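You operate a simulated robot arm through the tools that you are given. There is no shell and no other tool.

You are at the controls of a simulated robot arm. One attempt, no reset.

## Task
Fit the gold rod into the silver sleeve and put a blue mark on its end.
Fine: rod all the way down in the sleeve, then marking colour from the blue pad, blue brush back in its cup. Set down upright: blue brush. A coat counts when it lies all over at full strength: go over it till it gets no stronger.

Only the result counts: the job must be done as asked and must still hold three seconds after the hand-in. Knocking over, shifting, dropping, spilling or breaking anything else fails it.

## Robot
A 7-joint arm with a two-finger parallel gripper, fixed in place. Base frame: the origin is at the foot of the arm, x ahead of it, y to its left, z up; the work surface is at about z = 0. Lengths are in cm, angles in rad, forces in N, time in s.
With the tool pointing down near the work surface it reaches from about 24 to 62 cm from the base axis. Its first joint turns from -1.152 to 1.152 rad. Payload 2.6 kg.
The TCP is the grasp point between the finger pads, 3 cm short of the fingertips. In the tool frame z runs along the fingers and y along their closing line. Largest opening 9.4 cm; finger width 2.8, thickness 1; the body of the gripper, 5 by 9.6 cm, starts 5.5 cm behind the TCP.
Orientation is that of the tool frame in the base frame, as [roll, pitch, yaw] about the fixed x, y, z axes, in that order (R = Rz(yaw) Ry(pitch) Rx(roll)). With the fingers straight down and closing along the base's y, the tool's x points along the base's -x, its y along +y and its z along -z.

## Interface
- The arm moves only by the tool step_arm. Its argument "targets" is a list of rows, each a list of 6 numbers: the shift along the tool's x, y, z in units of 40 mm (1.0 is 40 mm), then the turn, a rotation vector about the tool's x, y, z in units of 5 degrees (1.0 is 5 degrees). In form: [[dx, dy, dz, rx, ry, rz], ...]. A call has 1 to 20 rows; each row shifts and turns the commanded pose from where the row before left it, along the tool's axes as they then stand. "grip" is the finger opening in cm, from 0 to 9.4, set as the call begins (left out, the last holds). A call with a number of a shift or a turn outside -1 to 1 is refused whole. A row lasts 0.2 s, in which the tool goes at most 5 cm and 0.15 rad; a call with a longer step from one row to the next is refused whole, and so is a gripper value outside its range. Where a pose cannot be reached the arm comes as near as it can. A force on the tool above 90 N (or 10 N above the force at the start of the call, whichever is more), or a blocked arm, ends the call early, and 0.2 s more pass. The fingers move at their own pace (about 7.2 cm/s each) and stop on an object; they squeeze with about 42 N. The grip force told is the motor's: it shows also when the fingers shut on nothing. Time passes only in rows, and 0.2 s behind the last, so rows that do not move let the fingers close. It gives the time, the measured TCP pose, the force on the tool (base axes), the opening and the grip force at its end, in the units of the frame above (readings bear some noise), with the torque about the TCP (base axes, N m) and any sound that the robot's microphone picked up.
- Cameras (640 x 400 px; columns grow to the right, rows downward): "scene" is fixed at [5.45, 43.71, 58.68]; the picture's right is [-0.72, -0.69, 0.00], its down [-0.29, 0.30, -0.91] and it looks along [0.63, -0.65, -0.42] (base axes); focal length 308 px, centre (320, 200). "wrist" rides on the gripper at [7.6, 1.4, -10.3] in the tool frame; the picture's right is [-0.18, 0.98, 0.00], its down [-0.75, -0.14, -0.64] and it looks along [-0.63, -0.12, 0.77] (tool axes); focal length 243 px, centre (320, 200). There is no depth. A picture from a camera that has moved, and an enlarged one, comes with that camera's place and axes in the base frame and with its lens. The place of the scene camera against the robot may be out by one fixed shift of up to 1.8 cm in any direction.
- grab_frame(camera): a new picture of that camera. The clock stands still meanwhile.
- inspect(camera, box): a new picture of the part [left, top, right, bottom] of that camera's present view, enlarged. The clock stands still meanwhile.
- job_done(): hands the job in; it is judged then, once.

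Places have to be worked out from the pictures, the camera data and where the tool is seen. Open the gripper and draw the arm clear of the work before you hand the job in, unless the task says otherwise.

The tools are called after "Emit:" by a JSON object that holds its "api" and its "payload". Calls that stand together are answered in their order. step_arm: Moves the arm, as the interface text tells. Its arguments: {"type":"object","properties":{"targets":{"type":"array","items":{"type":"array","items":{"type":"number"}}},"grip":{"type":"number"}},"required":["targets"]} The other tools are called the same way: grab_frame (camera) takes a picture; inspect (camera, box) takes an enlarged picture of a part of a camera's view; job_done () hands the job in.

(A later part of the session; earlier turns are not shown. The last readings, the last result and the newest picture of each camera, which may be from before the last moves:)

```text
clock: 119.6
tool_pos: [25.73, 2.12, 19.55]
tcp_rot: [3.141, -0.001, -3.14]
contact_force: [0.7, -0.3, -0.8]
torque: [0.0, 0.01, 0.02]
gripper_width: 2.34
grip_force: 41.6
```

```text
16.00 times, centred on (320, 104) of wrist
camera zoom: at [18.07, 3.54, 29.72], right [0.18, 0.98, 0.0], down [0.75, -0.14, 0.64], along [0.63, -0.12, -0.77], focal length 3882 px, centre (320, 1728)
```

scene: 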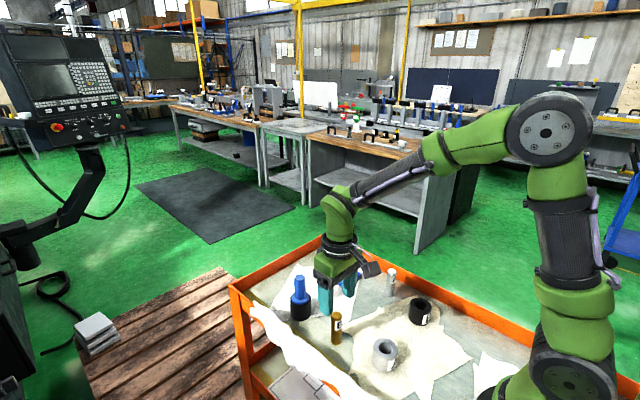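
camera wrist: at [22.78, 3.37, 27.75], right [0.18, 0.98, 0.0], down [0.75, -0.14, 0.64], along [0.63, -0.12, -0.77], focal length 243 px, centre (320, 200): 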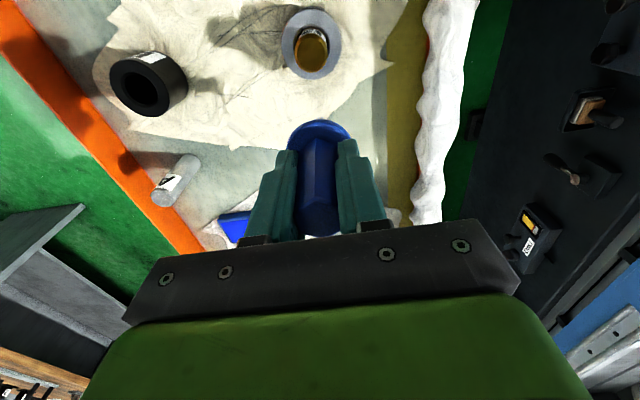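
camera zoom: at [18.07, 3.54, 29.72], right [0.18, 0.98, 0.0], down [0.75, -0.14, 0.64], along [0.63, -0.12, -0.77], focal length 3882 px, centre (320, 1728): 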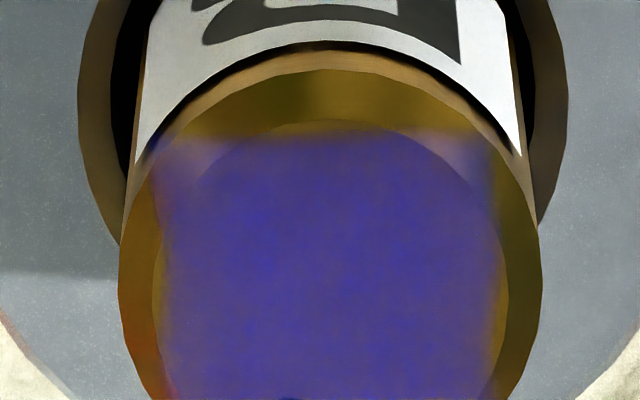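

The coat is a square patch on the end, evenly covered and getting bluer. I'll re-centre slightly (+x, +y) and run a wider light raster including the corners.

Emit:
{"api": "step_arm", "payload": {"targets": [[-0.03, 0.022, 0.4, 0, 0, 0], [0, 0, 0.4, 0, 0, 0], [0, 0, 0.095, 0, 0, 0], [0, 0, 0, 0, 0, 0]]}}

Emit:
{"api": "step_arm", "payload": {"targets": [[0, 0, 0.005, 0, 0, 0], [0, 0, 0, 0, 0, 0]]}}

```text
clock: 120.6
tool_pos: [25.83, 2.22, 15.8]
tcp_rot: [3.141, -0.002, 3.14]
contact_force: [-0.3, 0.7, -0.4]
torque: [0.0, -0.03, 0.01]
gripper_width: 2.34
grip_force: 42.1
```

```text
clock: 121.2
tool_pos: [25.7, 2.26, 15.81]
tcp_rot: [3.141, 0.002, 3.141]
contact_force: [-0.1, -0.5, 0.6]
torque: [0.0, -0.04, -0.01]
gripper_width: 2.36
grip_force: 41.8
```

Contact is at about 0.6 N. Running the wider raster with a minimal extra descent.

Emit:
{"api": "step_arm", "payload": {"targets": [[0.12, 0, 0.002, 0, 0, 0], [-0.12, 0, 0.001, 0, 0, 0], [-0.12, 0, 0, 0, 0, 0], [0.12, 0, 0, 0, 0, 0], [0, 0.12, 0, 0, 0, 0], [0.12, 0, 0, 0, 0, 0], [-0.12, 0, 0, 0, 0, 0], [-0.12, 0, 0, 0, 0, 0], [0.12, 0, 0, 0, 0, 0], [0, -0.12, 0, 0, 0, 0], [0, -0.12, 0, 0, 0, 0], [0.12, 0, 0, 0, 0, 0], [-0.12, 0, 0, 0, 0, 0], [-0.12, 0, 0, 0, 0, 0], [0.12, 0, 0, 0, 0, 0], [0, 0.12, 0, 0, 0, 0]]}}

Emit:
{"api": "inspect", "payload": {"camera": "scene", "box": [366, 316, 406, 341]}}

```text
clock: 124.6
tool_pos: [25.9, 2.22, 15.88]
tcp_rot: [-3.141, 0.0, 3.141]
contact_force: [1.0, 3.6, 22.3]
torque: [0.3, -0.09, 0.01]
gripper_width: 2.33
grip_force: 42.1
```

```text
16.00 times, centred on (386, 328) of scene
camera zoom: at [5.44, 43.71, 58.68], right [-0.72, -0.69, 0.0], down [-0.29, 0.3, -0.91], along [0.63, -0.65, -0.42], focal length 4923 px, centre (-736, -1856)
```

zoom: 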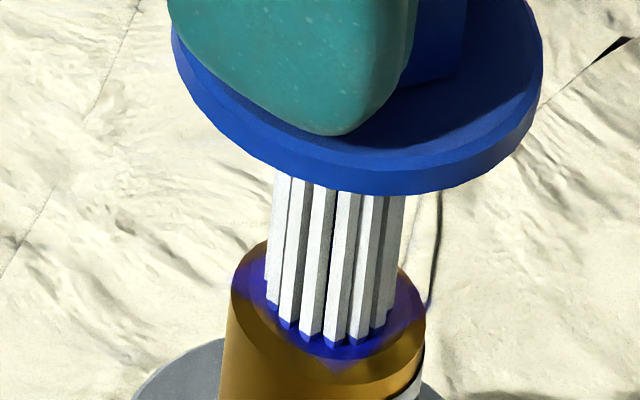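

The blue looks much stronger. Force crept up to 22 N, so I'll lift and inspect.

Emit:
{"api": "step_arm", "payload": {"targets": [[0, 0, -0.1, 0, 0, 0], [0, 0, -0.4, 0, 0, 0], [0, 0, -0.4, 0, 0, 0], [0, 0, 0, 0, 0, 0]]}}

Emit:
{"api": "inspect", "payload": {"camera": "scene", "box": [366, 324, 406, 349]}}

Emit:
{"api": "inspect", "payload": {"camera": "wrist", "box": [300, 92, 340, 117]}}

```text
clock: 125.6
tool_pos: [25.62, 2.12, 19.5]
tcp_rot: [3.141, -0.001, -3.141]
contact_force: [0.3, 0.2, -1.1]
torque: [-0.02, 0.01, 0.02]
gripper_width: 2.33
grip_force: 42.3
```

```text
16.00 times, centred on (386, 336) of scene
camera zoom: at [5.45, 43.71, 58.68], right [-0.72, -0.69, 0.0], down [-0.29, 0.3, -0.91], along [0.63, -0.65, -0.42], focal length 4923 px, centre (-736, -1984)
```

zoom: 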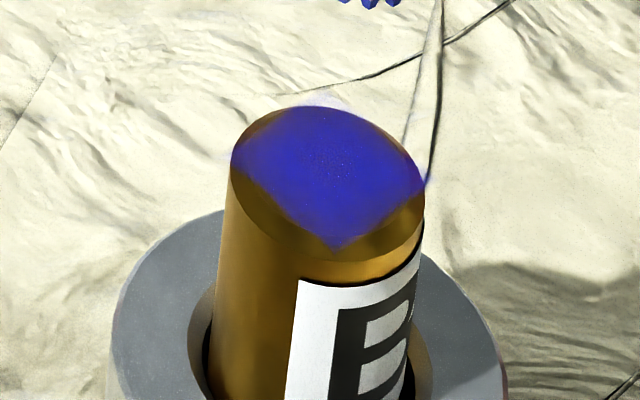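

```text
16.00 times, centred on (320, 104) of wrist
camera zoom: at [18.13, 3.59, 29.68], right [0.18, 0.98, 0.0], down [0.75, -0.14, 0.64], along [0.63, -0.12, -0.77], focal length 3882 px, centre (320, 1728)
```

zoom: 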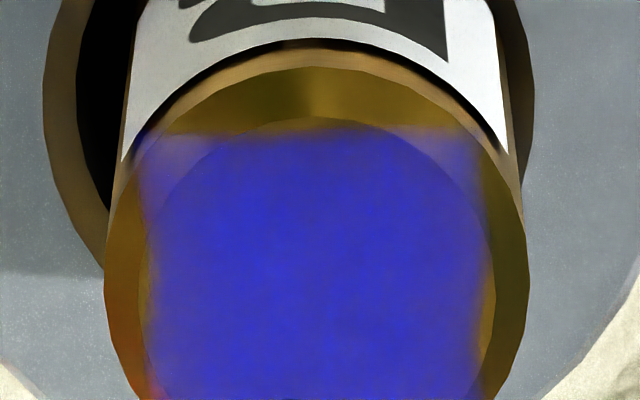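

It's strong blue now. I'll do another light raster to see whether it still gets stronger.

Emit:
{"api": "step_arm", "payload": {"targets": [[0, 0, 0.4, 0, 0, 0], [0, 0, 0.4, 0, 0, 0], [0, 0, 0.09, 0, 0, 0], [0, 0, 0, 0, 0, 0]]}}

Emit:
{"api": "step_arm", "payload": {"targets": [[0, 0, 0.004, 0, 0, 0], [0, 0, 0, 0, 0, 0]]}}

```text
clock: 126.6
tool_pos: [25.77, 2.22, 15.87]
tcp_rot: [3.141, 0.0, 3.141]
contact_force: [0.5, 0.4, 0.0]
torque: [-0.02, -0.02, 0.0]
gripper_width: 2.32
grip_force: 41.6
```

```text
clock: 127.2
tool_pos: [25.86, 2.14, 15.9]
tcp_rot: [-3.141, -0.001, 3.141]
contact_force: [0.2, 0.5, 6.1]
torque: [-0.02, 0.05, 0.0]
gripper_width: 2.33
grip_force: 41.9
```

Contact at 6 N. I'll ease to about 3 N and run the raster again.

Emit:
{"api": "step_arm", "payload": {"targets": [[0, 0, -0.002, 0, 0, 0], [0.12, 0, 0, 0, 0, 0], [-0.12, 0, 0, 0, 0, 0], [-0.12, 0, 0, 0, 0, 0], [0.12, 0, 0, 0, 0, 0], [0, -0.12, -0.001, 0, 0, 0], [0.12, 0, 0, 0, 0, 0], [-0.12, 0, 0, 0, 0, 0], [-0.12, 0, 0, 0, 0, 0], [0.12, 0, 0, 0, 0, 0], [0, 0.12, 0, 0, 0, 0], [0, 0.12, 0, 0, 0, 0], [0.12, 0, 0, 0, 0, 0], [-0.12, 0, 0, 0, 0, 0], [-0.12, 0, 0, 0, 0, 0], [0.12, 0, 0, 0, 0, 0], [0, -0.12, 0, 0, 0, 0]]}}

Emit:
{"api": "step_arm", "payload": {"targets": [[0, 0, -0.1, 0, 0, 0], [0, 0, -0.4, 0, 0, 0], [0, 0, -0.4, 0, 0, 0], [0, 0, 0, 0, 0, 0]]}}

Emit:
{"api": "inspect", "payload": {"camera": "scene", "box": [366, 324, 406, 349]}}

Emit:
{"api": "inspect", "payload": {"camera": "wrist", "box": [300, 92, 340, 117]}}

```text
clock: 130.8
tool_pos: [25.7, 2.1, 15.82]
tcp_rot: [-3.141, 0.002, 3.142]
contact_force: [-0.1, 2.0, 7.0]
torque: [0.18, 0.06, -0.01]
gripper_width: 2.35
grip_force: 41.8
```

```text
clock: 131.8
tool_pos: [25.79, 2.08, 19.54]
tcp_rot: [-3.141, -0.001, -3.141]
contact_force: [1.0, 0.2, -0.2]
torque: [0.02, 0.01, -0.01]
gripper_width: 2.34
grip_force: 41.9
```

```text
16.00 times, centred on (386, 336) of scene
camera zoom: at [5.45, 43.71, 58.68], right [-0.72, -0.69, 0.0], down [-0.29, 0.3, -0.91], along [0.63, -0.65, -0.42], focal length 4923 px, centre (-736, -1984)
```

zoom: 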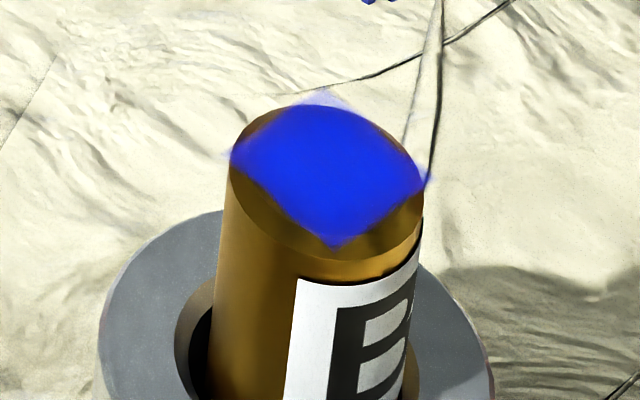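

```text
16.00 times, centred on (320, 104) of wrist
camera zoom: at [18.16, 3.55, 29.68], right [0.18, 0.98, 0.0], down [0.75, -0.14, 0.64], along [0.63, -0.12, -0.77], focal length 3882 px, centre (320, 1728)
```

zoom: 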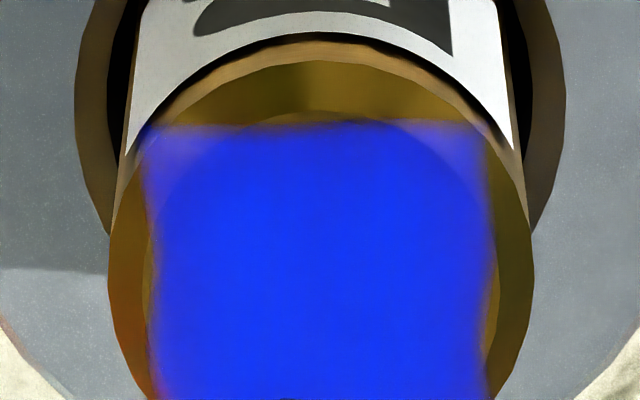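

It's now as saturated as the pad. I'll do one more light pass reaching further toward the corners to confirm it gets no stronger.

Emit:
{"api": "step_arm", "payload": {"targets": [[0, 0, 0.4, 0, 0, 0], [0, 0, 0.4, 0, 0, 0], [0, 0, 0.091, 0, 0, 0], [0, 0, 0, 0, 0, 0]]}}

Emit:
{"api": "step_arm", "payload": {"targets": [[0, 0, 0.003, 0, 0, 0], [0, 0, 0, 0, 0, 0]]}}

```text
clock: 132.8
tool_pos: [25.73, 2.17, 15.9]
tcp_rot: [3.141, 0.0, -3.141]
contact_force: [0.0, -1.1, -0.5]
torque: [-0.01, 0.0, 0.04]
gripper_width: 2.33
grip_force: 41.8
```

```text
clock: 133.4
tool_pos: [25.75, 2.08, 16.05]
tcp_rot: [-3.141, -0.001, -3.139]
contact_force: [-0.1, -0.1, -0.5]
torque: [-0.04, 0.0, -0.04]
gripper_width: 2.31
grip_force: 42.1
```

Emit:
{"api": "step_arm", "payload": {"targets": [[0.15, 0.15, 0.002, 0, 0, 0], [-0.15, 0, 0.001, 0, 0, 0], [-0.15, 0, 0.001, 0, 0, 0], [0, -0.15, 0.001, 0, 0, 0], [0.15, 0, 0.001, 0, 0, 0], [0.15, 0, 0.001, 0, 0, 0], [0, -0.15, 0, 0, 0, 0], [-0.15, 0, 0, 0, 0, 0], [-0.15, 0, 0, 0, 0, 0], [0.15, 0.15, 0, 0, 0, 0]]}}

Emit:
{"api": "inspect", "payload": {"camera": "scene", "box": [366, 316, 406, 341]}}

```text
clock: 135.6
tool_pos: [25.81, 2.11, 15.88]
tcp_rot: [3.141, 0.0, -3.141]
contact_force: [0.0, 0.1, -0.6]
torque: [-0.01, -0.01, 0.02]
gripper_width: 2.34
grip_force: 41.7
```

```text
16.00 times, centred on (386, 328) of scene
camera zoom: at [5.45, 43.71, 58.68], right [-0.72, -0.69, 0.0], down [-0.29, 0.3, -0.91], along [0.63, -0.65, -0.42], focal length 4923 px, centre (-736, -1856)
```

zoom: 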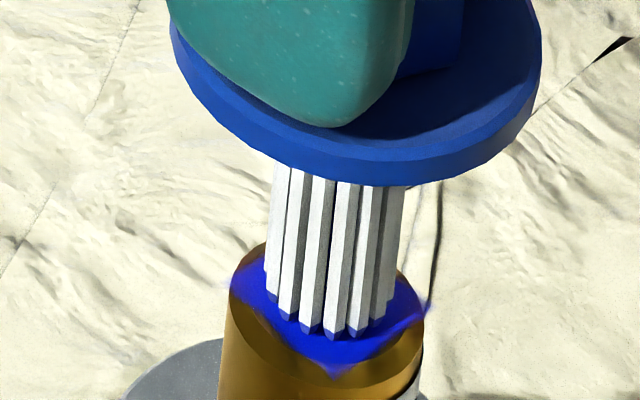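

I'm just above contact. I'll lower by 0.2 mm and repeat the corner raster.

Emit:
{"api": "step_arm", "payload": {"targets": [[0, 0, 0.004, 0, 0, 0], [0, 0, 0, 0, 0, 0]]}}

Emit:
{"api": "step_arm", "payload": {"targets": [[0, 0, 0.003, 0, 0, 0], [0, 0, 0, 0, 0, 0]]}}

```text
clock: 136.2
tool_pos: [25.85, 2.14, 15.97]
tcp_rot: [-3.141, 0.0, -3.141]
contact_force: [-0.7, -0.1, -1.2]
torque: [0.0, -0.01, -0.02]
gripper_width: 2.32
grip_force: 41.5
```

```text
clock: 136.8
tool_pos: [25.89, 2.15, 15.95]
tcp_rot: [3.141, 0.0, 3.141]
contact_force: [-0.2, 0.0, -1.7]
torque: [-0.01, -0.01, -0.02]
gripper_width: 2.34
grip_force: 41.8
```

Emit:
{"api": "step_arm", "payload": {"targets": [[0, 0, 0.006, 0, 0, 0], [0, 0, 0, 0, 0, 0]]}}

Emit:
{"api": "step_arm", "payload": {"targets": [[0, 0, 0.006, 0, 0, 0], [0, 0, 0, 0, 0, 0]]}}

```text
clock: 137.4
tool_pos: [25.71, 2.14, 15.87]
tcp_rot: [-3.141, 0.0, 3.141]
contact_force: [0.4, -0.6, -0.3]
torque: [-0.02, -0.02, -0.01]
gripper_width: 2.34
grip_force: 41.7
```

```text
clock: 138.0
tool_pos: [25.81, 2.31, 15.93]
tcp_rot: [-3.14, 0.001, 3.141]
contact_force: [-0.3, 0.2, 1.4]
torque: [-0.05, 0.03, 0.0]
gripper_width: 2.35
grip_force: 41.9
```

Contact at about 1.5–2 N. Running the corner raster now.

Emit:
{"api": "step_arm", "payload": {"targets": [[0.15, 0.15, 0, 0, 0, 0], [-0.15, 0, 0, 0, 0, 0], [-0.15, 0, 0, 0, 0, 0], [0, -0.15, 0, 0, 0, 0], [0.15, 0, 0, 0, 0, 0], [0.15, 0, 0, 0, 0, 0], [0, -0.15, 0, 0, 0, 0], [-0.15, 0, 0, 0, 0, 0], [-0.15, 0, 0, 0, 0, 0], [0.15, 0.15, 0, 0, 0, 0], [0, 0.12, 0, 0, 0, 0], [0, -0.12, 0, 0, 0, 0], [0, -0.12, 0, 0, 0, 0], [0, 0.12, 0, 0, 0, 0]]}}

Emit:
{"api": "step_arm", "payload": {"targets": [[0, 0, -0.1, 0, 0, 0], [0, 0, -0.4, 0, 0, 0], [-0.5, 0, -0.4, 0, 0, 0], [-0.6, 0, 0, 0, 0, 0], [0, 0, 0, 0, 0, 0]]}}

Emit:
{"api": "inspect", "payload": {"camera": "scene", "box": [366, 324, 406, 349]}}

Emit:
{"api": "inspect", "payload": {"camera": "wrist", "box": [290, 40, 338, 70]}}

```text
clock: 141.0
tool_pos: [25.89, 2.13, 15.86]
tcp_rot: [3.141, 0.002, -3.14]
contact_force: [-5.2, -2.3, 31.5]
torque: [-0.29, 0.42, -0.05]
gripper_width: 2.35
grip_force: 41.9
```

```text
clock: 142.2
tool_pos: [30.42, 2.23, 19.65]
tcp_rot: [3.141, -0.001, -3.141]
contact_force: [-0.9, 0.4, -1.2]
torque: [-0.05, 0.01, -0.01]
gripper_width: 2.33
grip_force: 42.0
```

```text
16.00 times, centred on (386, 336) of scene
camera zoom: at [5.45, 43.71, 58.68], right [-0.72, -0.69, 0.0], down [-0.29, 0.3, -0.91], along [0.63, -0.65, -0.42], focal length 4923 px, centre (-736, -1984)
```

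zoom: 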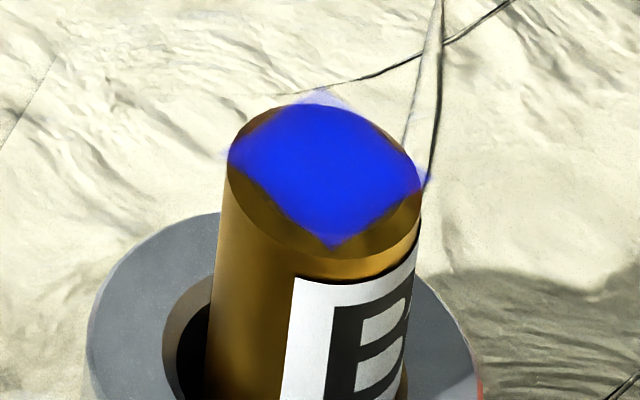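

```text
13.33 times, centred on (314, 55) of wrist
camera zoom: at [22.81, 3.66, 29.86], right [0.18, 0.98, 0.0], down [0.75, -0.14, 0.64], along [0.63, -0.12, -0.77], focal length 3235 px, centre (400, 2133)
```

zoom: 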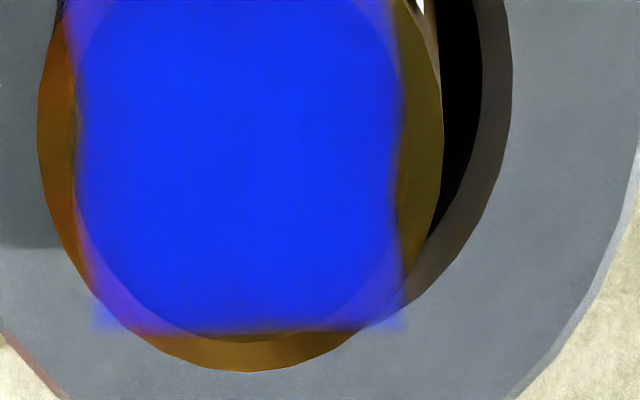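

The end is a solid, pad-strength blue. I'll look at the whole patch including its corners.

Emit:
{"api": "inspect", "payload": {"camera": "wrist", "box": [282, 24, 338, 59]}}

Emit:
{"api": "inspect", "payload": {"camera": "scene", "box": [360, 285, 400, 310]}}

Emit:
{"api": "grab_frame", "payload": {"camera": "scene"}}

```text
11.43 times, centred on (310, 42) of wrist
camera zoom: at [22.81, 3.66, 29.86], right [0.18, 0.98, 0.0], down [0.75, -0.14, 0.64], along [0.63, -0.12, -0.77], focal length 2773 px, centre (434, 2011)
```

zoom: 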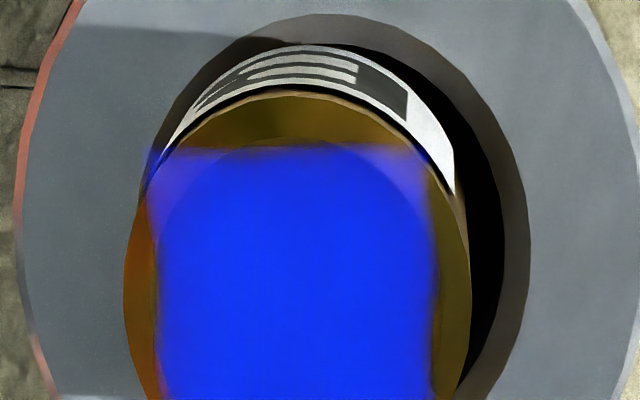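

```text
16.00 times, centred on (380, 298) of scene
camera zoom: at [5.45, 43.71, 58.68], right [-0.72, -0.69, 0.0], down [-0.29, 0.3, -0.91], along [0.63, -0.65, -0.42], focal length 4923 px, centre (-640, -1360)
```

zoom: 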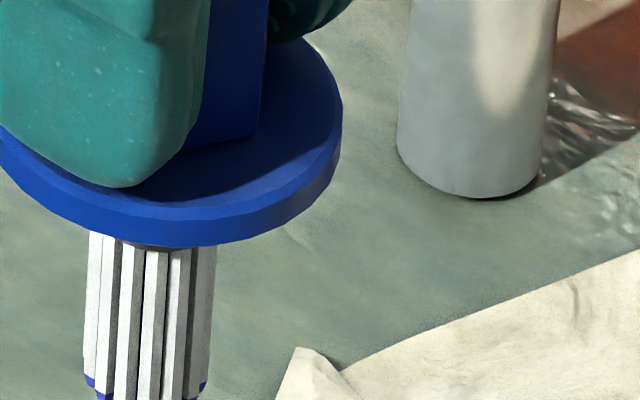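

```text
taken
```

scene: 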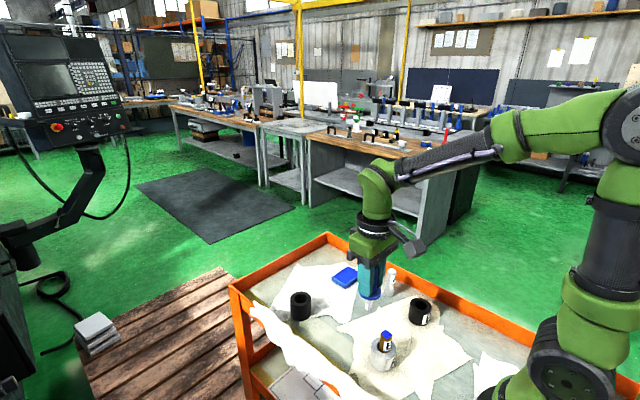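

The flat end is full strength; the extreme corners of the patch look fainter. I'll go back and treat each corner with very light contact. First I'll re-centre over the rod at height.

Emit:
{"api": "step_arm", "payload": {"targets": [[0.5, 0, 0, 0, 0, 0], [0.62, -0.015, 0, 0, 0, 0], [0, 0, 0, 0, 0, 0]]}}

Emit:
{"api": "inspect", "payload": {"camera": "wrist", "box": [292, 88, 348, 123]}}

Emit:
{"api": "inspect", "payload": {"camera": "scene", "box": [354, 305, 418, 345]}}

```text
clock: 143.0
tool_pos: [25.78, 2.13, 19.44]
tcp_rot: [-3.141, 0.0, -3.14]
contact_force: [-0.7, -0.4, -0.6]
torque: [-0.02, 0.01, 0.0]
gripper_width: 2.31
grip_force: 42.1
```

```text
11.43 times, centred on (320, 106) of wrist
camera zoom: at [18.2, 3.59, 29.77], right [0.18, 0.98, 0.0], down [0.75, -0.14, 0.64], along [0.63, -0.12, -0.77], focal length 2773 px, centre (320, 1280)
```

zoom: 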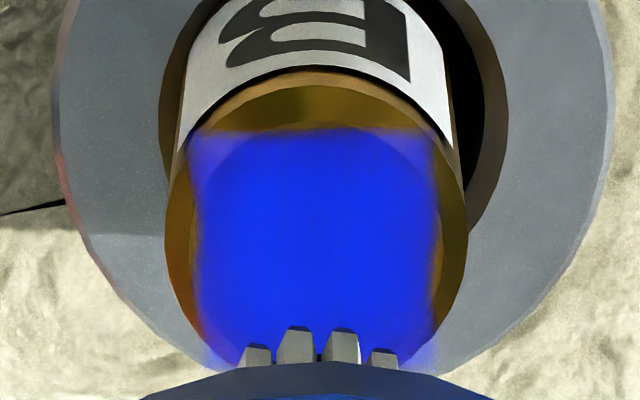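

```text
10.00 times, centred on (386, 325) of scene
camera zoom: at [5.45, 43.71, 58.68], right [-0.72, -0.69, 0.0], down [-0.29, 0.3, -0.91], along [0.63, -0.65, -0.42], focal length 3077 px, centre (-340, -1050)
```

zoom: 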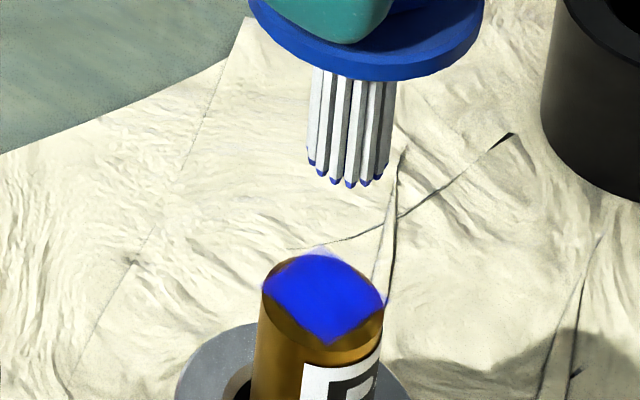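

The wrist view suggests the tips are losing colour. I'll zoom in on them.

Emit:
{"api": "inspect", "payload": {"camera": "scene", "box": [370, 308, 410, 333]}}

Emit:
{"api": "inspect", "payload": {"camera": "wrist", "box": [300, 105, 340, 130]}}

```text
16.00 times, centred on (390, 320) of scene
camera zoom: at [5.45, 43.71, 58.68], right [-0.72, -0.69, 0.0], down [-0.29, 0.3, -0.91], along [0.63, -0.65, -0.42], focal length 4923 px, centre (-800, -1728)
```

zoom: 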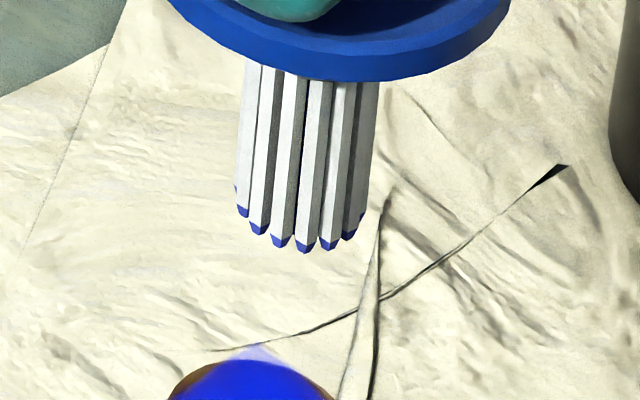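

```text
16.00 times, centred on (320, 118) of wrist
camera zoom: at [18.2, 3.59, 29.77], right [0.18, 0.98, 0.0], down [0.75, -0.14, 0.64], along [0.63, -0.12, -0.77], focal length 3882 px, centre (320, 1520)
```

zoom: 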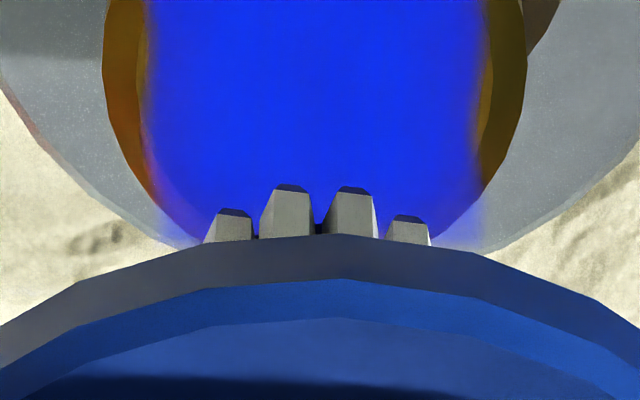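

The tips are still blue. I'll start with the far corner (+x, −y): offset there, then descend gently to a light touch.

Emit:
{"api": "step_arm", "payload": {"targets": [[-0.16, -0.15, 0.4, 0, 0, 0], [0, 0, 0.4, 0, 0, 0], [0, 0, 0.09, 0, 0, 0], [0, 0, 0, 0, 0, 0]]}}

Emit:
{"api": "step_arm", "payload": {"targets": [[0, 0, 0.006, 0, 0, 0], [0, 0, 0, 0, 0, 0]]}}

Emit:
{"api": "step_arm", "payload": {"targets": [[0, 0, 0.006, 0, 0, 0], [0, 0, 0, 0, 0, 0]]}}

```text
clock: 144.0
tool_pos: [26.54, 1.52, 15.88]
tcp_rot: [-3.141, 0.001, -3.141]
contact_force: [0.5, 0.3, -0.6]
torque: [-0.03, 0.0, 0.04]
gripper_width: 2.32
grip_force: 41.6
```

```text
clock: 144.6
tool_pos: [26.47, 1.55, 15.83]
tcp_rot: [-3.141, 0.002, 3.141]
contact_force: [0.5, 0.3, -0.9]
torque: [0.02, -0.01, 0.0]
gripper_width: 2.3
grip_force: 42.0
```

```text
clock: 145.2
tool_pos: [26.42, 1.58, 15.76]
tcp_rot: [-3.141, 0.0, 3.141]
contact_force: [-0.7, -0.4, -0.7]
torque: [0.01, 0.0, -0.02]
gripper_width: 2.33
grip_force: 42.4
```

Emit:
{"api": "step_arm", "payload": {"targets": [[0, 0, 0.006, 0, 0, 0], [0, 0, 0, 0, 0, 0]]}}

Emit:
{"api": "step_arm", "payload": {"targets": [[0, 0, 0.006, 0, 0, 0], [0, 0, 0, 0, 0, 0]]}}

Emit:
{"api": "inspect", "payload": {"camera": "scene", "box": [366, 316, 406, 341]}}

```text
clock: 145.8
tool_pos: [26.57, 1.43, 15.68]
tcp_rot: [-3.141, 0.0, 3.14]
contact_force: [-0.3, -0.4, -0.8]
torque: [0.02, -0.04, -0.01]
gripper_width: 2.34
grip_force: 41.9
```

```text
clock: 146.4
tool_pos: [26.35, 1.43, 15.67]
tcp_rot: [-3.14, -0.001, 3.141]
contact_force: [-0.5, -0.3, 3.0]
torque: [0.01, -0.04, 0.02]
gripper_width: 2.33
grip_force: 42.2
```

```text
16.00 times, centred on (386, 328) of scene
camera zoom: at [5.45, 43.71, 58.68], right [-0.72, -0.69, 0.0], down [-0.29, 0.3, -0.91], along [0.63, -0.65, -0.42], focal length 4923 px, centre (-736, -1856)
```

zoom: 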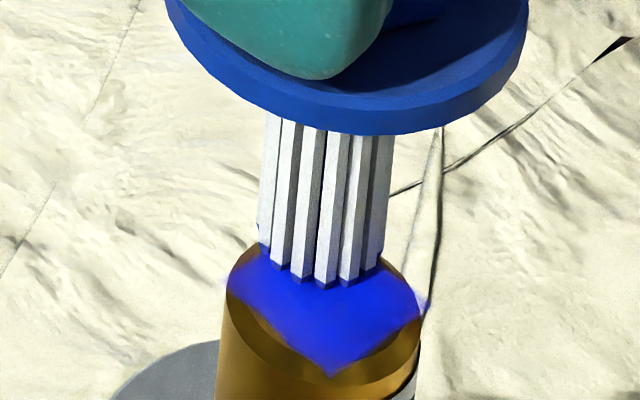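

Contact of 3 N at the far corner. I'll make small strokes here.

Emit:
{"api": "step_arm", "payload": {"targets": [[0.07, 0, 0, 0, 0, 0], [-0.07, 0, 0, 0, 0, 0], [0, 0.07, 0, 0, 0, 0], [0, -0.07, 0, 0, 0, 0], [0.07, 0, 0, 0, 0, 0], [-0.07, 0, 0, 0, 0, 0], [0, 0.07, 0, 0, 0, 0], [0, -0.07, 0, 0, 0, 0], [0.06, 0.06, 0, 0, 0, 0], [-0.06, -0.06, 0, 0, 0, 0]]}}

Emit:
{"api": "inspect", "payload": {"camera": "scene", "box": [366, 316, 406, 341]}}

```text
clock: 148.6
tool_pos: [26.25, 1.6, 15.8]
tcp_rot: [-3.14, -0.001, 3.141]
contact_force: [-0.7, -1.0, 0.8]
torque: [0.05, 0.0, 0.02]
gripper_width: 2.34
grip_force: 41.6
```

```text
16.00 times, centred on (386, 328) of scene
camera zoom: at [5.45, 43.71, 58.68], right [-0.72, -0.69, 0.0], down [-0.29, 0.3, -0.91], along [0.63, -0.65, -0.42], focal length 4923 px, centre (-736, -1856)
```

zoom: 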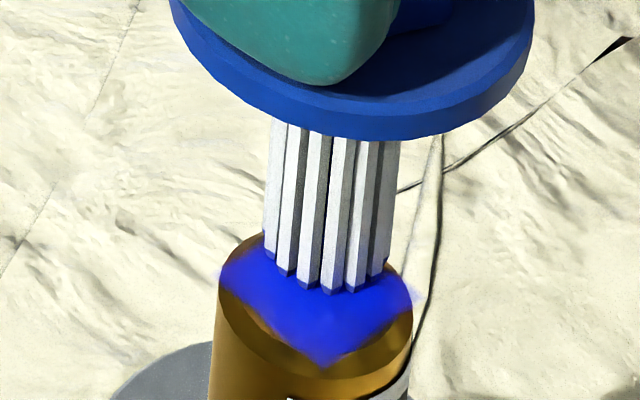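

I'll lift and check the corner and the tips.

Emit:
{"api": "step_arm", "payload": {"targets": [[0, 0, -0.1, 0, 0, 0], [0, 0, -0.4, 0, 0, 0], [0, 0, -0.4, 0, 0, 0], [0, 0, 0, 0, 0, 0]]}}

Emit:
{"api": "inspect", "payload": {"camera": "scene", "box": [366, 324, 406, 349]}}

Emit:
{"api": "inspect", "payload": {"camera": "wrist", "box": [288, 78, 344, 113]}}

Emit:
{"api": "inspect", "payload": {"camera": "scene", "box": [370, 305, 410, 330]}}

```text
clock: 149.6
tool_pos: [26.47, 1.51, 19.22]
tcp_rot: [3.141, 0.0, 3.141]
contact_force: [-0.4, 0.0, -1.9]
torque: [0.01, 0.0, 0.01]
gripper_width: 2.34
grip_force: 41.7
```

```text
16.00 times, centred on (386, 336) of scene
camera zoom: at [5.45, 43.71, 58.68], right [-0.72, -0.69, 0.0], down [-0.29, 0.3, -0.91], along [0.63, -0.65, -0.42], focal length 4923 px, centre (-736, -1984)
```

zoom: 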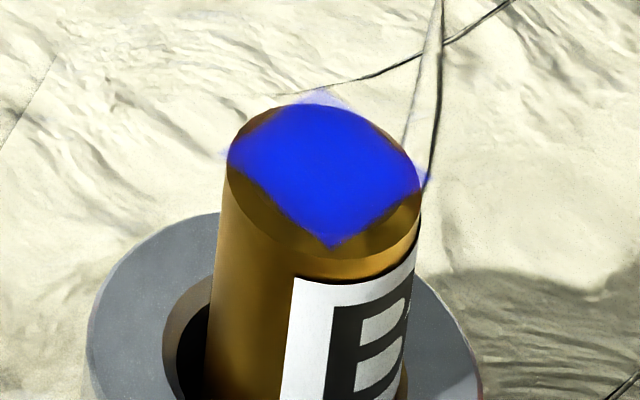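

```text
11.43 times, centred on (316, 96) of wrist
camera zoom: at [18.8, 2.96, 29.57], right [0.18, 0.98, 0.0], down [0.75, -0.14, 0.64], along [0.63, -0.12, -0.77], focal length 2773 px, centre (366, 1394)
```

zoom: 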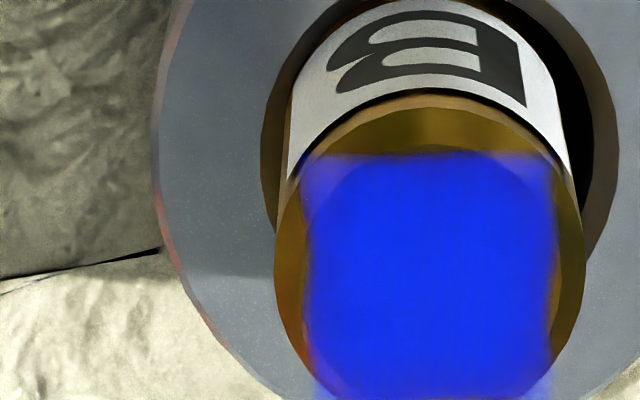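

```text
16.00 times, centred on (390, 318) of scene
camera zoom: at [5.45, 43.71, 58.68], right [-0.72, -0.69, 0.0], down [-0.29, 0.3, -0.91], along [0.63, -0.65, -0.42], focal length 4923 px, centre (-800, -1680)
```

zoom: 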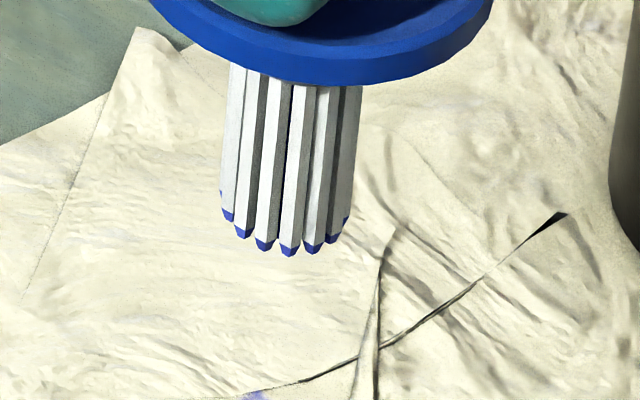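

The patch corners need a clearer look. I'll move the hand aside for an unobstructed wrist view.

Emit:
{"api": "step_arm", "payload": {"targets": [[-0.5, 0.1, 0, 0, 0, 0], [-0.5, 0.05, 0, 0, 0, 0], [0, 0, 0, 0, 0, 0]]}}

Emit:
{"api": "inspect", "payload": {"camera": "wrist", "box": [286, 30, 334, 60]}}

Emit:
{"api": "inspect", "payload": {"camera": "wrist", "box": [298, 44, 322, 59]}}

```text
clock: 150.4
tool_pos: [30.38, 2.09, 19.4]
tcp_rot: [-3.141, 0.0, -3.14]
contact_force: [-0.6, 0.0, -0.6]
torque: [0.03, -0.01, 0.03]
gripper_width: 2.34
grip_force: 42.0
```

```text
13.33 times, centred on (310, 45) of wrist
camera zoom: at [22.8, 3.52, 29.72], right [0.18, 0.98, 0.0], down [0.75, -0.14, 0.64], along [0.63, -0.12, -0.77], focal length 3235 px, centre (453, 2267)
```

zoom: 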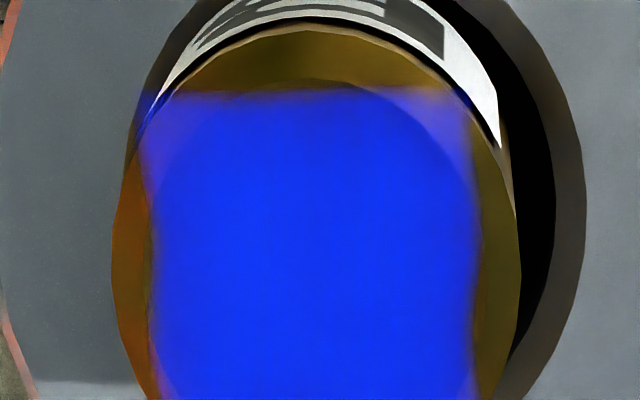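

```text
16.00 times, centred on (310, 52) of wrist
camera zoom: at [22.8, 3.52, 29.72], right [0.18, 0.98, 0.0], down [0.75, -0.14, 0.64], along [0.63, -0.12, -0.77], focal length 3882 px, centre (480, 2576)
```

zoom: 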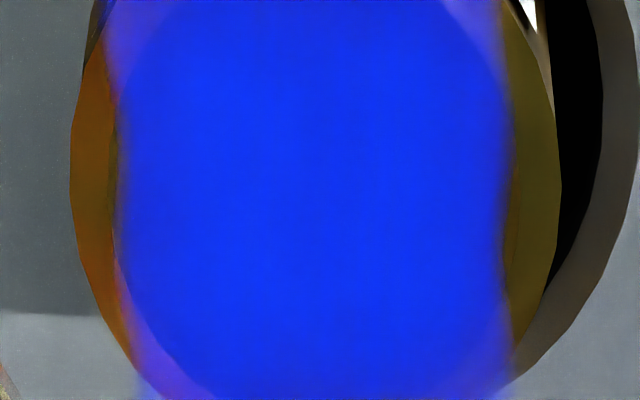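

Emit:
{"api": "inspect", "payload": {"camera": "wrist", "box": [290, 42, 338, 72]}}

Emit:
{"api": "inspect", "payload": {"camera": "scene", "box": [366, 324, 406, 349]}}

```text
13.33 times, centred on (314, 57) of wrist
camera zoom: at [22.8, 3.52, 29.72], right [0.18, 0.98, 0.0], down [0.75, -0.14, 0.64], along [0.63, -0.12, -0.77], focal length 3235 px, centre (400, 2107)
```

zoom: 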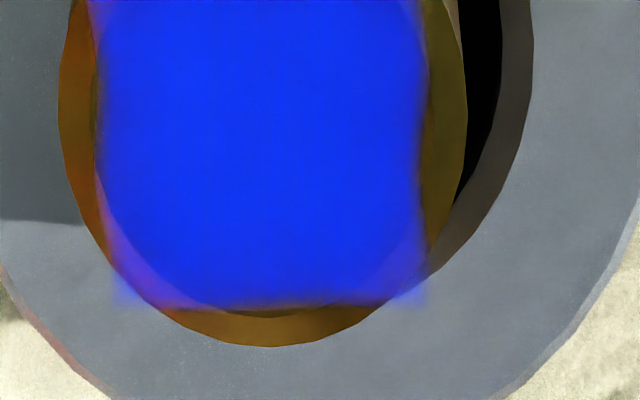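

```text
16.00 times, centred on (386, 336) of scene
camera zoom: at [5.45, 43.71, 58.68], right [-0.72, -0.69, 0.0], down [-0.29, 0.3, -0.91], along [0.63, -0.65, -0.42], focal length 4923 px, centre (-736, -1984)
```

zoom: 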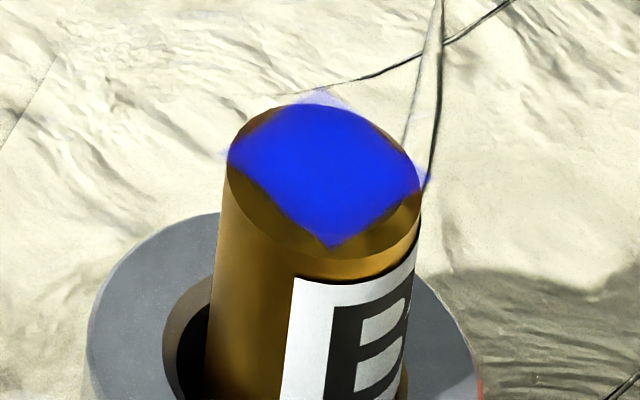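

All four corners look alike, even though I stroked only one, so they're saturated and the softness is just rendering. For certainty I'll do one last light raster over the whole end.

Emit:
{"api": "step_arm", "payload": {"targets": [[0.5, 0, 0, 0, 0, 0], [0.64, 0.01, 0, 0, 0, 0], [0, 0, 0.4, 0, 0, 0], [0, 0, 0.4, 0, 0, 0], [0, 0, 0.06, 0, 0, 0], [0, 0, 0, 0, 0, 0]]}}

Emit:
{"api": "step_arm", "payload": {"targets": [[0, 0, 0.012, 0, 0, 0], [0, 0, 0, 0, 0, 0]]}}

Emit:
{"api": "step_arm", "payload": {"targets": [[0, 0, 0.006, 0, 0, 0], [0, 0, 0, 0, 0, 0]]}}

```text
clock: 151.8
tool_pos: [25.79, 2.14, 16.02]
tcp_rot: [-3.141, 0.001, -3.139]
contact_force: [-0.4, -0.6, -0.4]
torque: [-0.02, -0.02, -0.01]
gripper_width: 2.32
grip_force: 42.1
```

```text
clock: 152.4
tool_pos: [25.87, 2.08, 15.85]
tcp_rot: [3.14, 0.001, -3.142]
contact_force: [-0.8, -0.3, -0.6]
torque: [-0.01, -0.01, 0.0]
gripper_width: 2.34
grip_force: 42.0
```

```text
clock: 153.0
tool_pos: [25.78, 2.07, 15.76]
tcp_rot: [-3.141, 0.0, 3.141]
contact_force: [-0.1, 0.6, -0.1]
torque: [0.0, -0.04, 0.01]
gripper_width: 2.33
grip_force: 42.0
```

Emit:
{"api": "step_arm", "payload": {"targets": [[0, 0, 0.005, 0, 0, 0], [0, 0, 0, 0, 0, 0]]}}

Emit:
{"api": "step_arm", "payload": {"targets": [[0, 0, 0.004, 0, 0, 0], [0, 0, 0, 0, 0, 0]]}}

```text
clock: 153.6
tool_pos: [25.81, 2.15, 15.79]
tcp_rot: [3.141, -0.002, 3.141]
contact_force: [0.1, -0.7, -0.4]
torque: [0.01, 0.02, -0.01]
gripper_width: 2.31
grip_force: 41.7
```

```text
clock: 154.2
tool_pos: [25.74, 2.24, 15.95]
tcp_rot: [3.141, -0.001, 3.141]
contact_force: [0.5, -0.2, -0.3]
torque: [0.0, -0.02, 0.01]
gripper_width: 2.33
grip_force: 42.1
```

Emit:
{"api": "step_arm", "payload": {"targets": [[0, 0, 0.005, 0, 0, 0], [0, 0, 0, 0, 0, 0]]}}

Emit:
{"api": "step_arm", "payload": {"targets": [[0, 0, 0.004, 0, 0, 0], [0, 0, 0, 0, 0, 0]]}}

```text
clock: 154.8
tool_pos: [25.94, 2.18, 15.8]
tcp_rot: [3.141, -0.001, -3.141]
contact_force: [-0.5, -0.3, -1.2]
torque: [0.03, 0.03, 0.0]
gripper_width: 2.32
grip_force: 42.1
```

```text
clock: 155.4
tool_pos: [25.81, 2.11, 15.81]
tcp_rot: [-3.141, 0.001, -3.142]
contact_force: [0.2, 0.1, -1.2]
torque: [-0.02, 0.0, 0.0]
gripper_width: 2.34
grip_force: 41.9
```

Just about at the surface. I'll raster with a gradual descent, as in the pass that worked first.

Emit:
{"api": "step_arm", "payload": {"targets": [[0.12, 0, 0.002, 0, 0, 0], [-0.12, 0, 0.001, 0, 0, 0], [-0.12, 0, 0.001, 0, 0, 0], [0.12, 0, 0.001, 0, 0, 0], [0, 0.12, 0.001, 0, 0, 0], [0.12, 0, 0.001, 0, 0, 0], [-0.12, 0, 0.001, 0, 0, 0], [-0.12, 0, 0.001, 0, 0, 0], [0.12, 0, 0.001, 0, 0, 0], [0, -0.12, 0, 0, 0, 0]]}}

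Emit:
{"api": "step_arm", "payload": {"targets": [[0, -0.12, 0.001, 0, 0, 0], [0.12, 0, 0.001, 0, 0, 0], [-0.12, 0, 0.001, 0, 0, 0], [-0.12, 0, 0, 0, 0, 0], [0.12, 0, 0, 0, 0, 0], [0, 0.12, 0, 0, 0, 0]]}}

```text
clock: 157.6
tool_pos: [25.87, 2.26, 15.78]
tcp_rot: [3.139, 0.0, 3.141]
contact_force: [-4.6, -0.7, 30.0]
torque: [0.01, 0.36, 0.0]
gripper_width: 2.32
grip_force: 41.9
```

```text
clock: 159.0
tool_pos: [25.78, 2.13, 15.7]
tcp_rot: [-3.138, 0.001, 3.142]
contact_force: [-2.5, 1.0, 17.1]
torque: [0.1, 0.09, -0.04]
gripper_width: 2.33
grip_force: 42.3
```

The force climbed to 17–30 N, too firm. I'll lift off and check the state of the mark, sleeve and brush.

Emit:
{"api": "step_arm", "payload": {"targets": [[0, 0, -0.1, 0, 0, 0], [0, 0, -0.4, 0, 0, 0], [-0.5, 0, -0.4, 0, 0, 0], [-0.6, 0, 0, 0, 0, 0], [0, 0, 0, 0, 0, 0]]}}

Emit:
{"api": "inspect", "payload": {"camera": "wrist", "box": [278, 28, 342, 68]}}

Emit:
{"api": "inspect", "payload": {"camera": "scene", "box": [340, 300, 436, 360]}}

Emit:
{"api": "inspect", "payload": {"camera": "scene", "box": [352, 290, 392, 315]}}

```text
clock: 160.2
tool_pos: [30.23, 2.18, 19.5]
tcp_rot: [-3.141, 0.001, -3.14]
contact_force: [0.4, 0.3, 0.4]
torque: [0.0, 0.0, -0.01]
gripper_width: 2.31
grip_force: 41.9
```

```text
10.00 times, centred on (310, 48) of wrist
camera zoom: at [22.63, 3.66, 29.76], right [0.18, 0.98, 0.0], down [0.75, -0.14, 0.64], along [0.63, -0.12, -0.77], focal length 2426 px, centre (420, 1720)
```

zoom: 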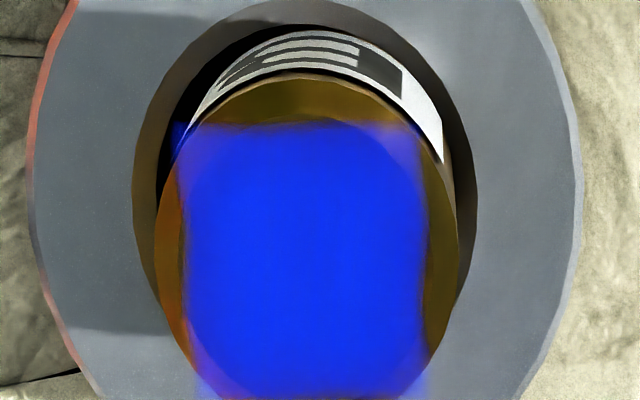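

```text
6.67 times, centred on (388, 330) of scene
camera zoom: at [5.45, 43.71, 58.68], right [-0.72, -0.69, 0.0], down [-0.29, 0.3, -0.91], along [0.63, -0.65, -0.42], focal length 2051 px, centre (-133, -667)
```

zoom: 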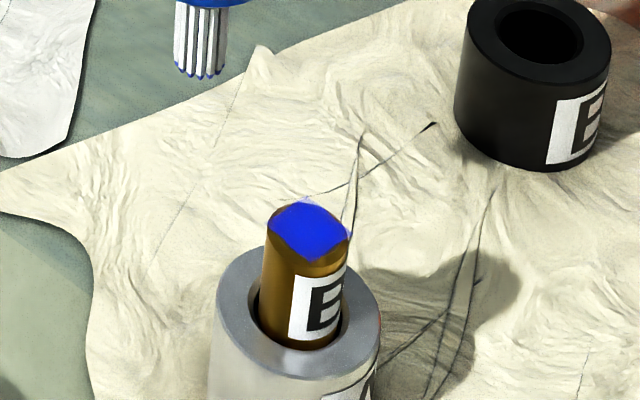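

```text
16.00 times, centred on (372, 302) of scene
camera zoom: at [5.45, 43.71, 58.68], right [-0.72, -0.69, 0.0], down [-0.29, 0.3, -0.91], along [0.63, -0.65, -0.42], focal length 4923 px, centre (-512, -1440)
```

zoom: 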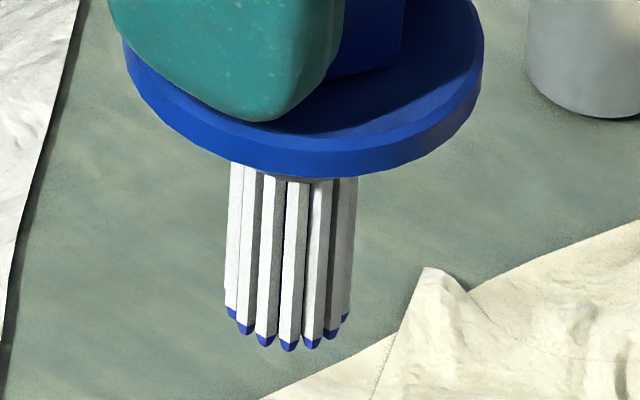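

The mark is solid. I'll check the corners once more at high zoom.

Emit:
{"api": "inspect", "payload": {"camera": "scene", "box": [366, 324, 406, 349]}}

Emit:
{"api": "inspect", "payload": {"camera": "wrist", "box": [290, 42, 338, 72]}}

```text
16.00 times, centred on (386, 336) of scene
camera zoom: at [5.45, 43.71, 58.68], right [-0.72, -0.69, 0.0], down [-0.29, 0.3, -0.91], along [0.63, -0.65, -0.42], focal length 4923 px, centre (-736, -1984)
```

zoom: 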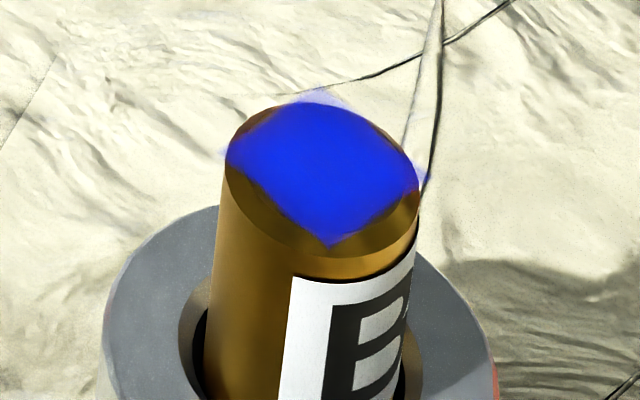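

```text
13.33 times, centred on (314, 57) of wrist
camera zoom: at [22.63, 3.66, 29.76], right [0.18, 0.98, 0.0], down [0.75, -0.14, 0.64], along [0.63, -0.12, -0.77], focal length 3235 px, centre (400, 2107)
```

zoom: 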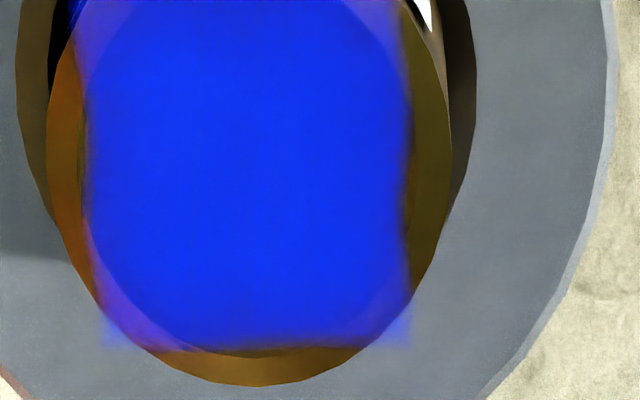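

The corners all look the same and the interior is saturated, so the coat gets no stronger. Now I'll return the brush to its cup near (48.3, 4.9), travelling at height first.

Emit:
{"api": "step_arm", "payload": {"targets": [[-0.5, 0.08, 0, 0, 0, 0], [-0.8, 0.12, 0, 0, 0, 0], [-0.9, 0.13, 0, 0, 0, 0], [-0.9, 0.13, 0, 0, 0, 0], [-0.8, 0.12, 0, 0, 0, 0], [-0.6, 0.09, 0, 0, 0, 0], [0, 0, 0, 0, 0, 0]]}}

Emit:
{"api": "grab_frame", "payload": {"camera": "wrist"}}

Emit:
{"api": "inspect", "payload": {"camera": "wrist", "box": [264, 50, 376, 120]}}

Emit:
{"api": "inspect", "payload": {"camera": "scene", "box": [250, 240, 378, 320]}}

```text
clock: 161.8
tool_pos: [48.15, 5.04, 19.48]
tcp_rot: [-3.141, 0.0, -3.142]
contact_force: [-0.2, -0.1, -0.9]
torque: [0.0, -0.03, 0.02]
gripper_width: 2.33
grip_force: 42.0
```

```text
taken
camera wrist: at [40.68, 6.4, 29.69], right [0.18, 0.98, 0.0], down [0.75, -0.14, 0.64], along [0.63, -0.12, -0.77], focal length 243 px, centre (320, 200)
```

wrist: 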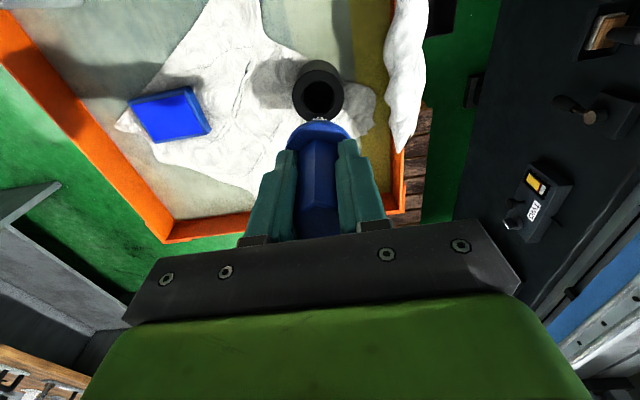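

```text
5.71 times, centred on (320, 85) of wrist
camera zoom: at [40.68, 6.4, 29.69], right [0.18, 0.98, 0.0], down [0.75, -0.14, 0.64], along [0.63, -0.12, -0.77], focal length 1386 px, centre (320, 857)
```

zoom: 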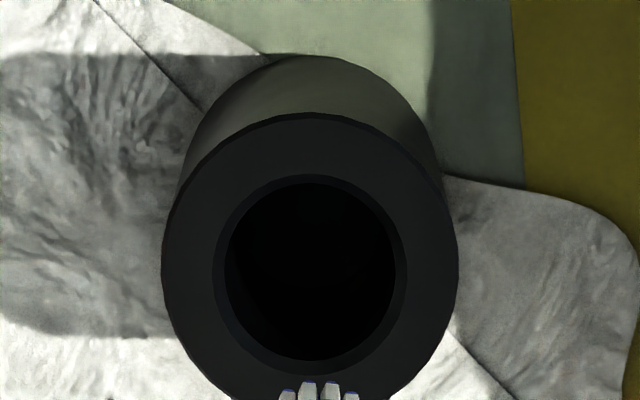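

```text
5.00 times, centred on (314, 280) of scene
camera zoom: at [5.45, 43.71, 58.68], right [-0.72, -0.69, 0.0], down [-0.29, 0.3, -0.91], along [0.63, -0.65, -0.42], focal length 1538 px, centre (350, -200)
```

zoom: 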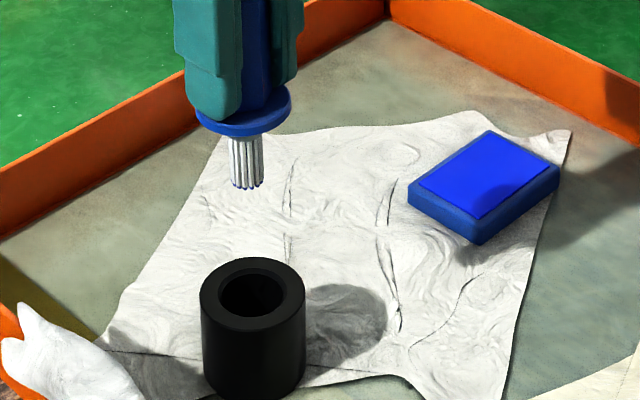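

The cup is at (+0.1, −0.2) from the tool axis. I'll correct, and lower until the bristles are just above the cup mouth to check the alignment.

Emit:
{"api": "step_arm", "payload": {"targets": [[-0.026, -0.048, 0, 0, 0, 0], [0, 0, 0.5, 0, 0, 0], [0, 0, 0.6, 0, 0, 0], [0, 0, 0.4, 0, 0, 0], [0, 0, 0, 0, 0, 0]]}}

Emit:
{"api": "inspect", "payload": {"camera": "wrist", "box": [264, 60, 376, 130]}}

Emit:
{"api": "inspect", "payload": {"camera": "scene", "box": [262, 260, 342, 310]}}

```text
clock: 163.0
tool_pos: [48.23, 4.51, 13.44]
tcp_rot: [-3.141, 0.0, 3.14]
contact_force: [-0.1, 0.0, -0.6]
torque: [-0.01, 0.0, -0.01]
gripper_width: 2.31
grip_force: 42.3
```

```text
5.71 times, centred on (320, 95) of wrist
camera zoom: at [40.79, 6.04, 23.58], right [0.18, 0.98, 0.0], down [0.75, -0.14, 0.64], along [0.63, -0.12, -0.77], focal length 1386 px, centre (320, 800)
```

zoom: 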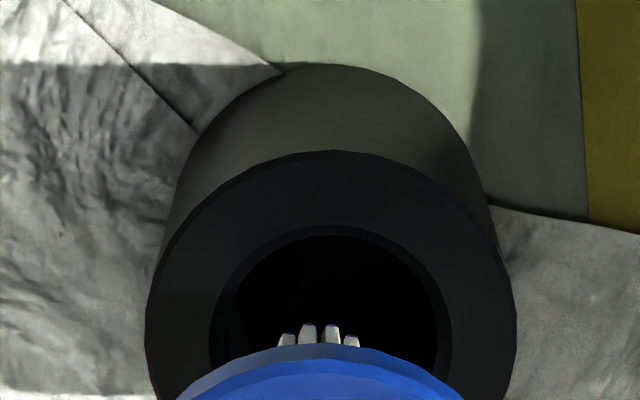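

```text
8.00 times, centred on (302, 285) of scene
camera zoom: at [5.45, 43.71, 58.68], right [-0.72, -0.69, 0.0], down [-0.29, 0.3, -0.91], along [0.63, -0.65, -0.42], focal length 2462 px, centre (464, -480)
```

zoom: 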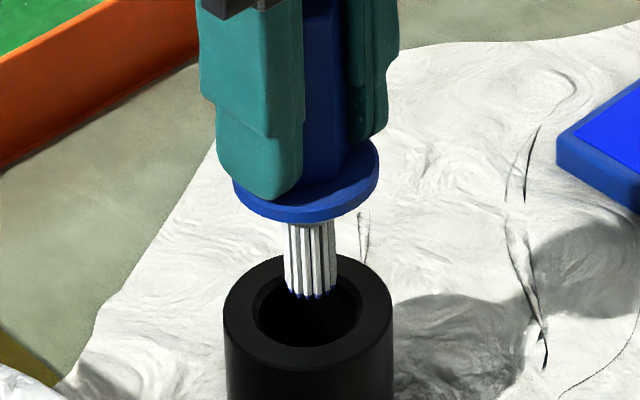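

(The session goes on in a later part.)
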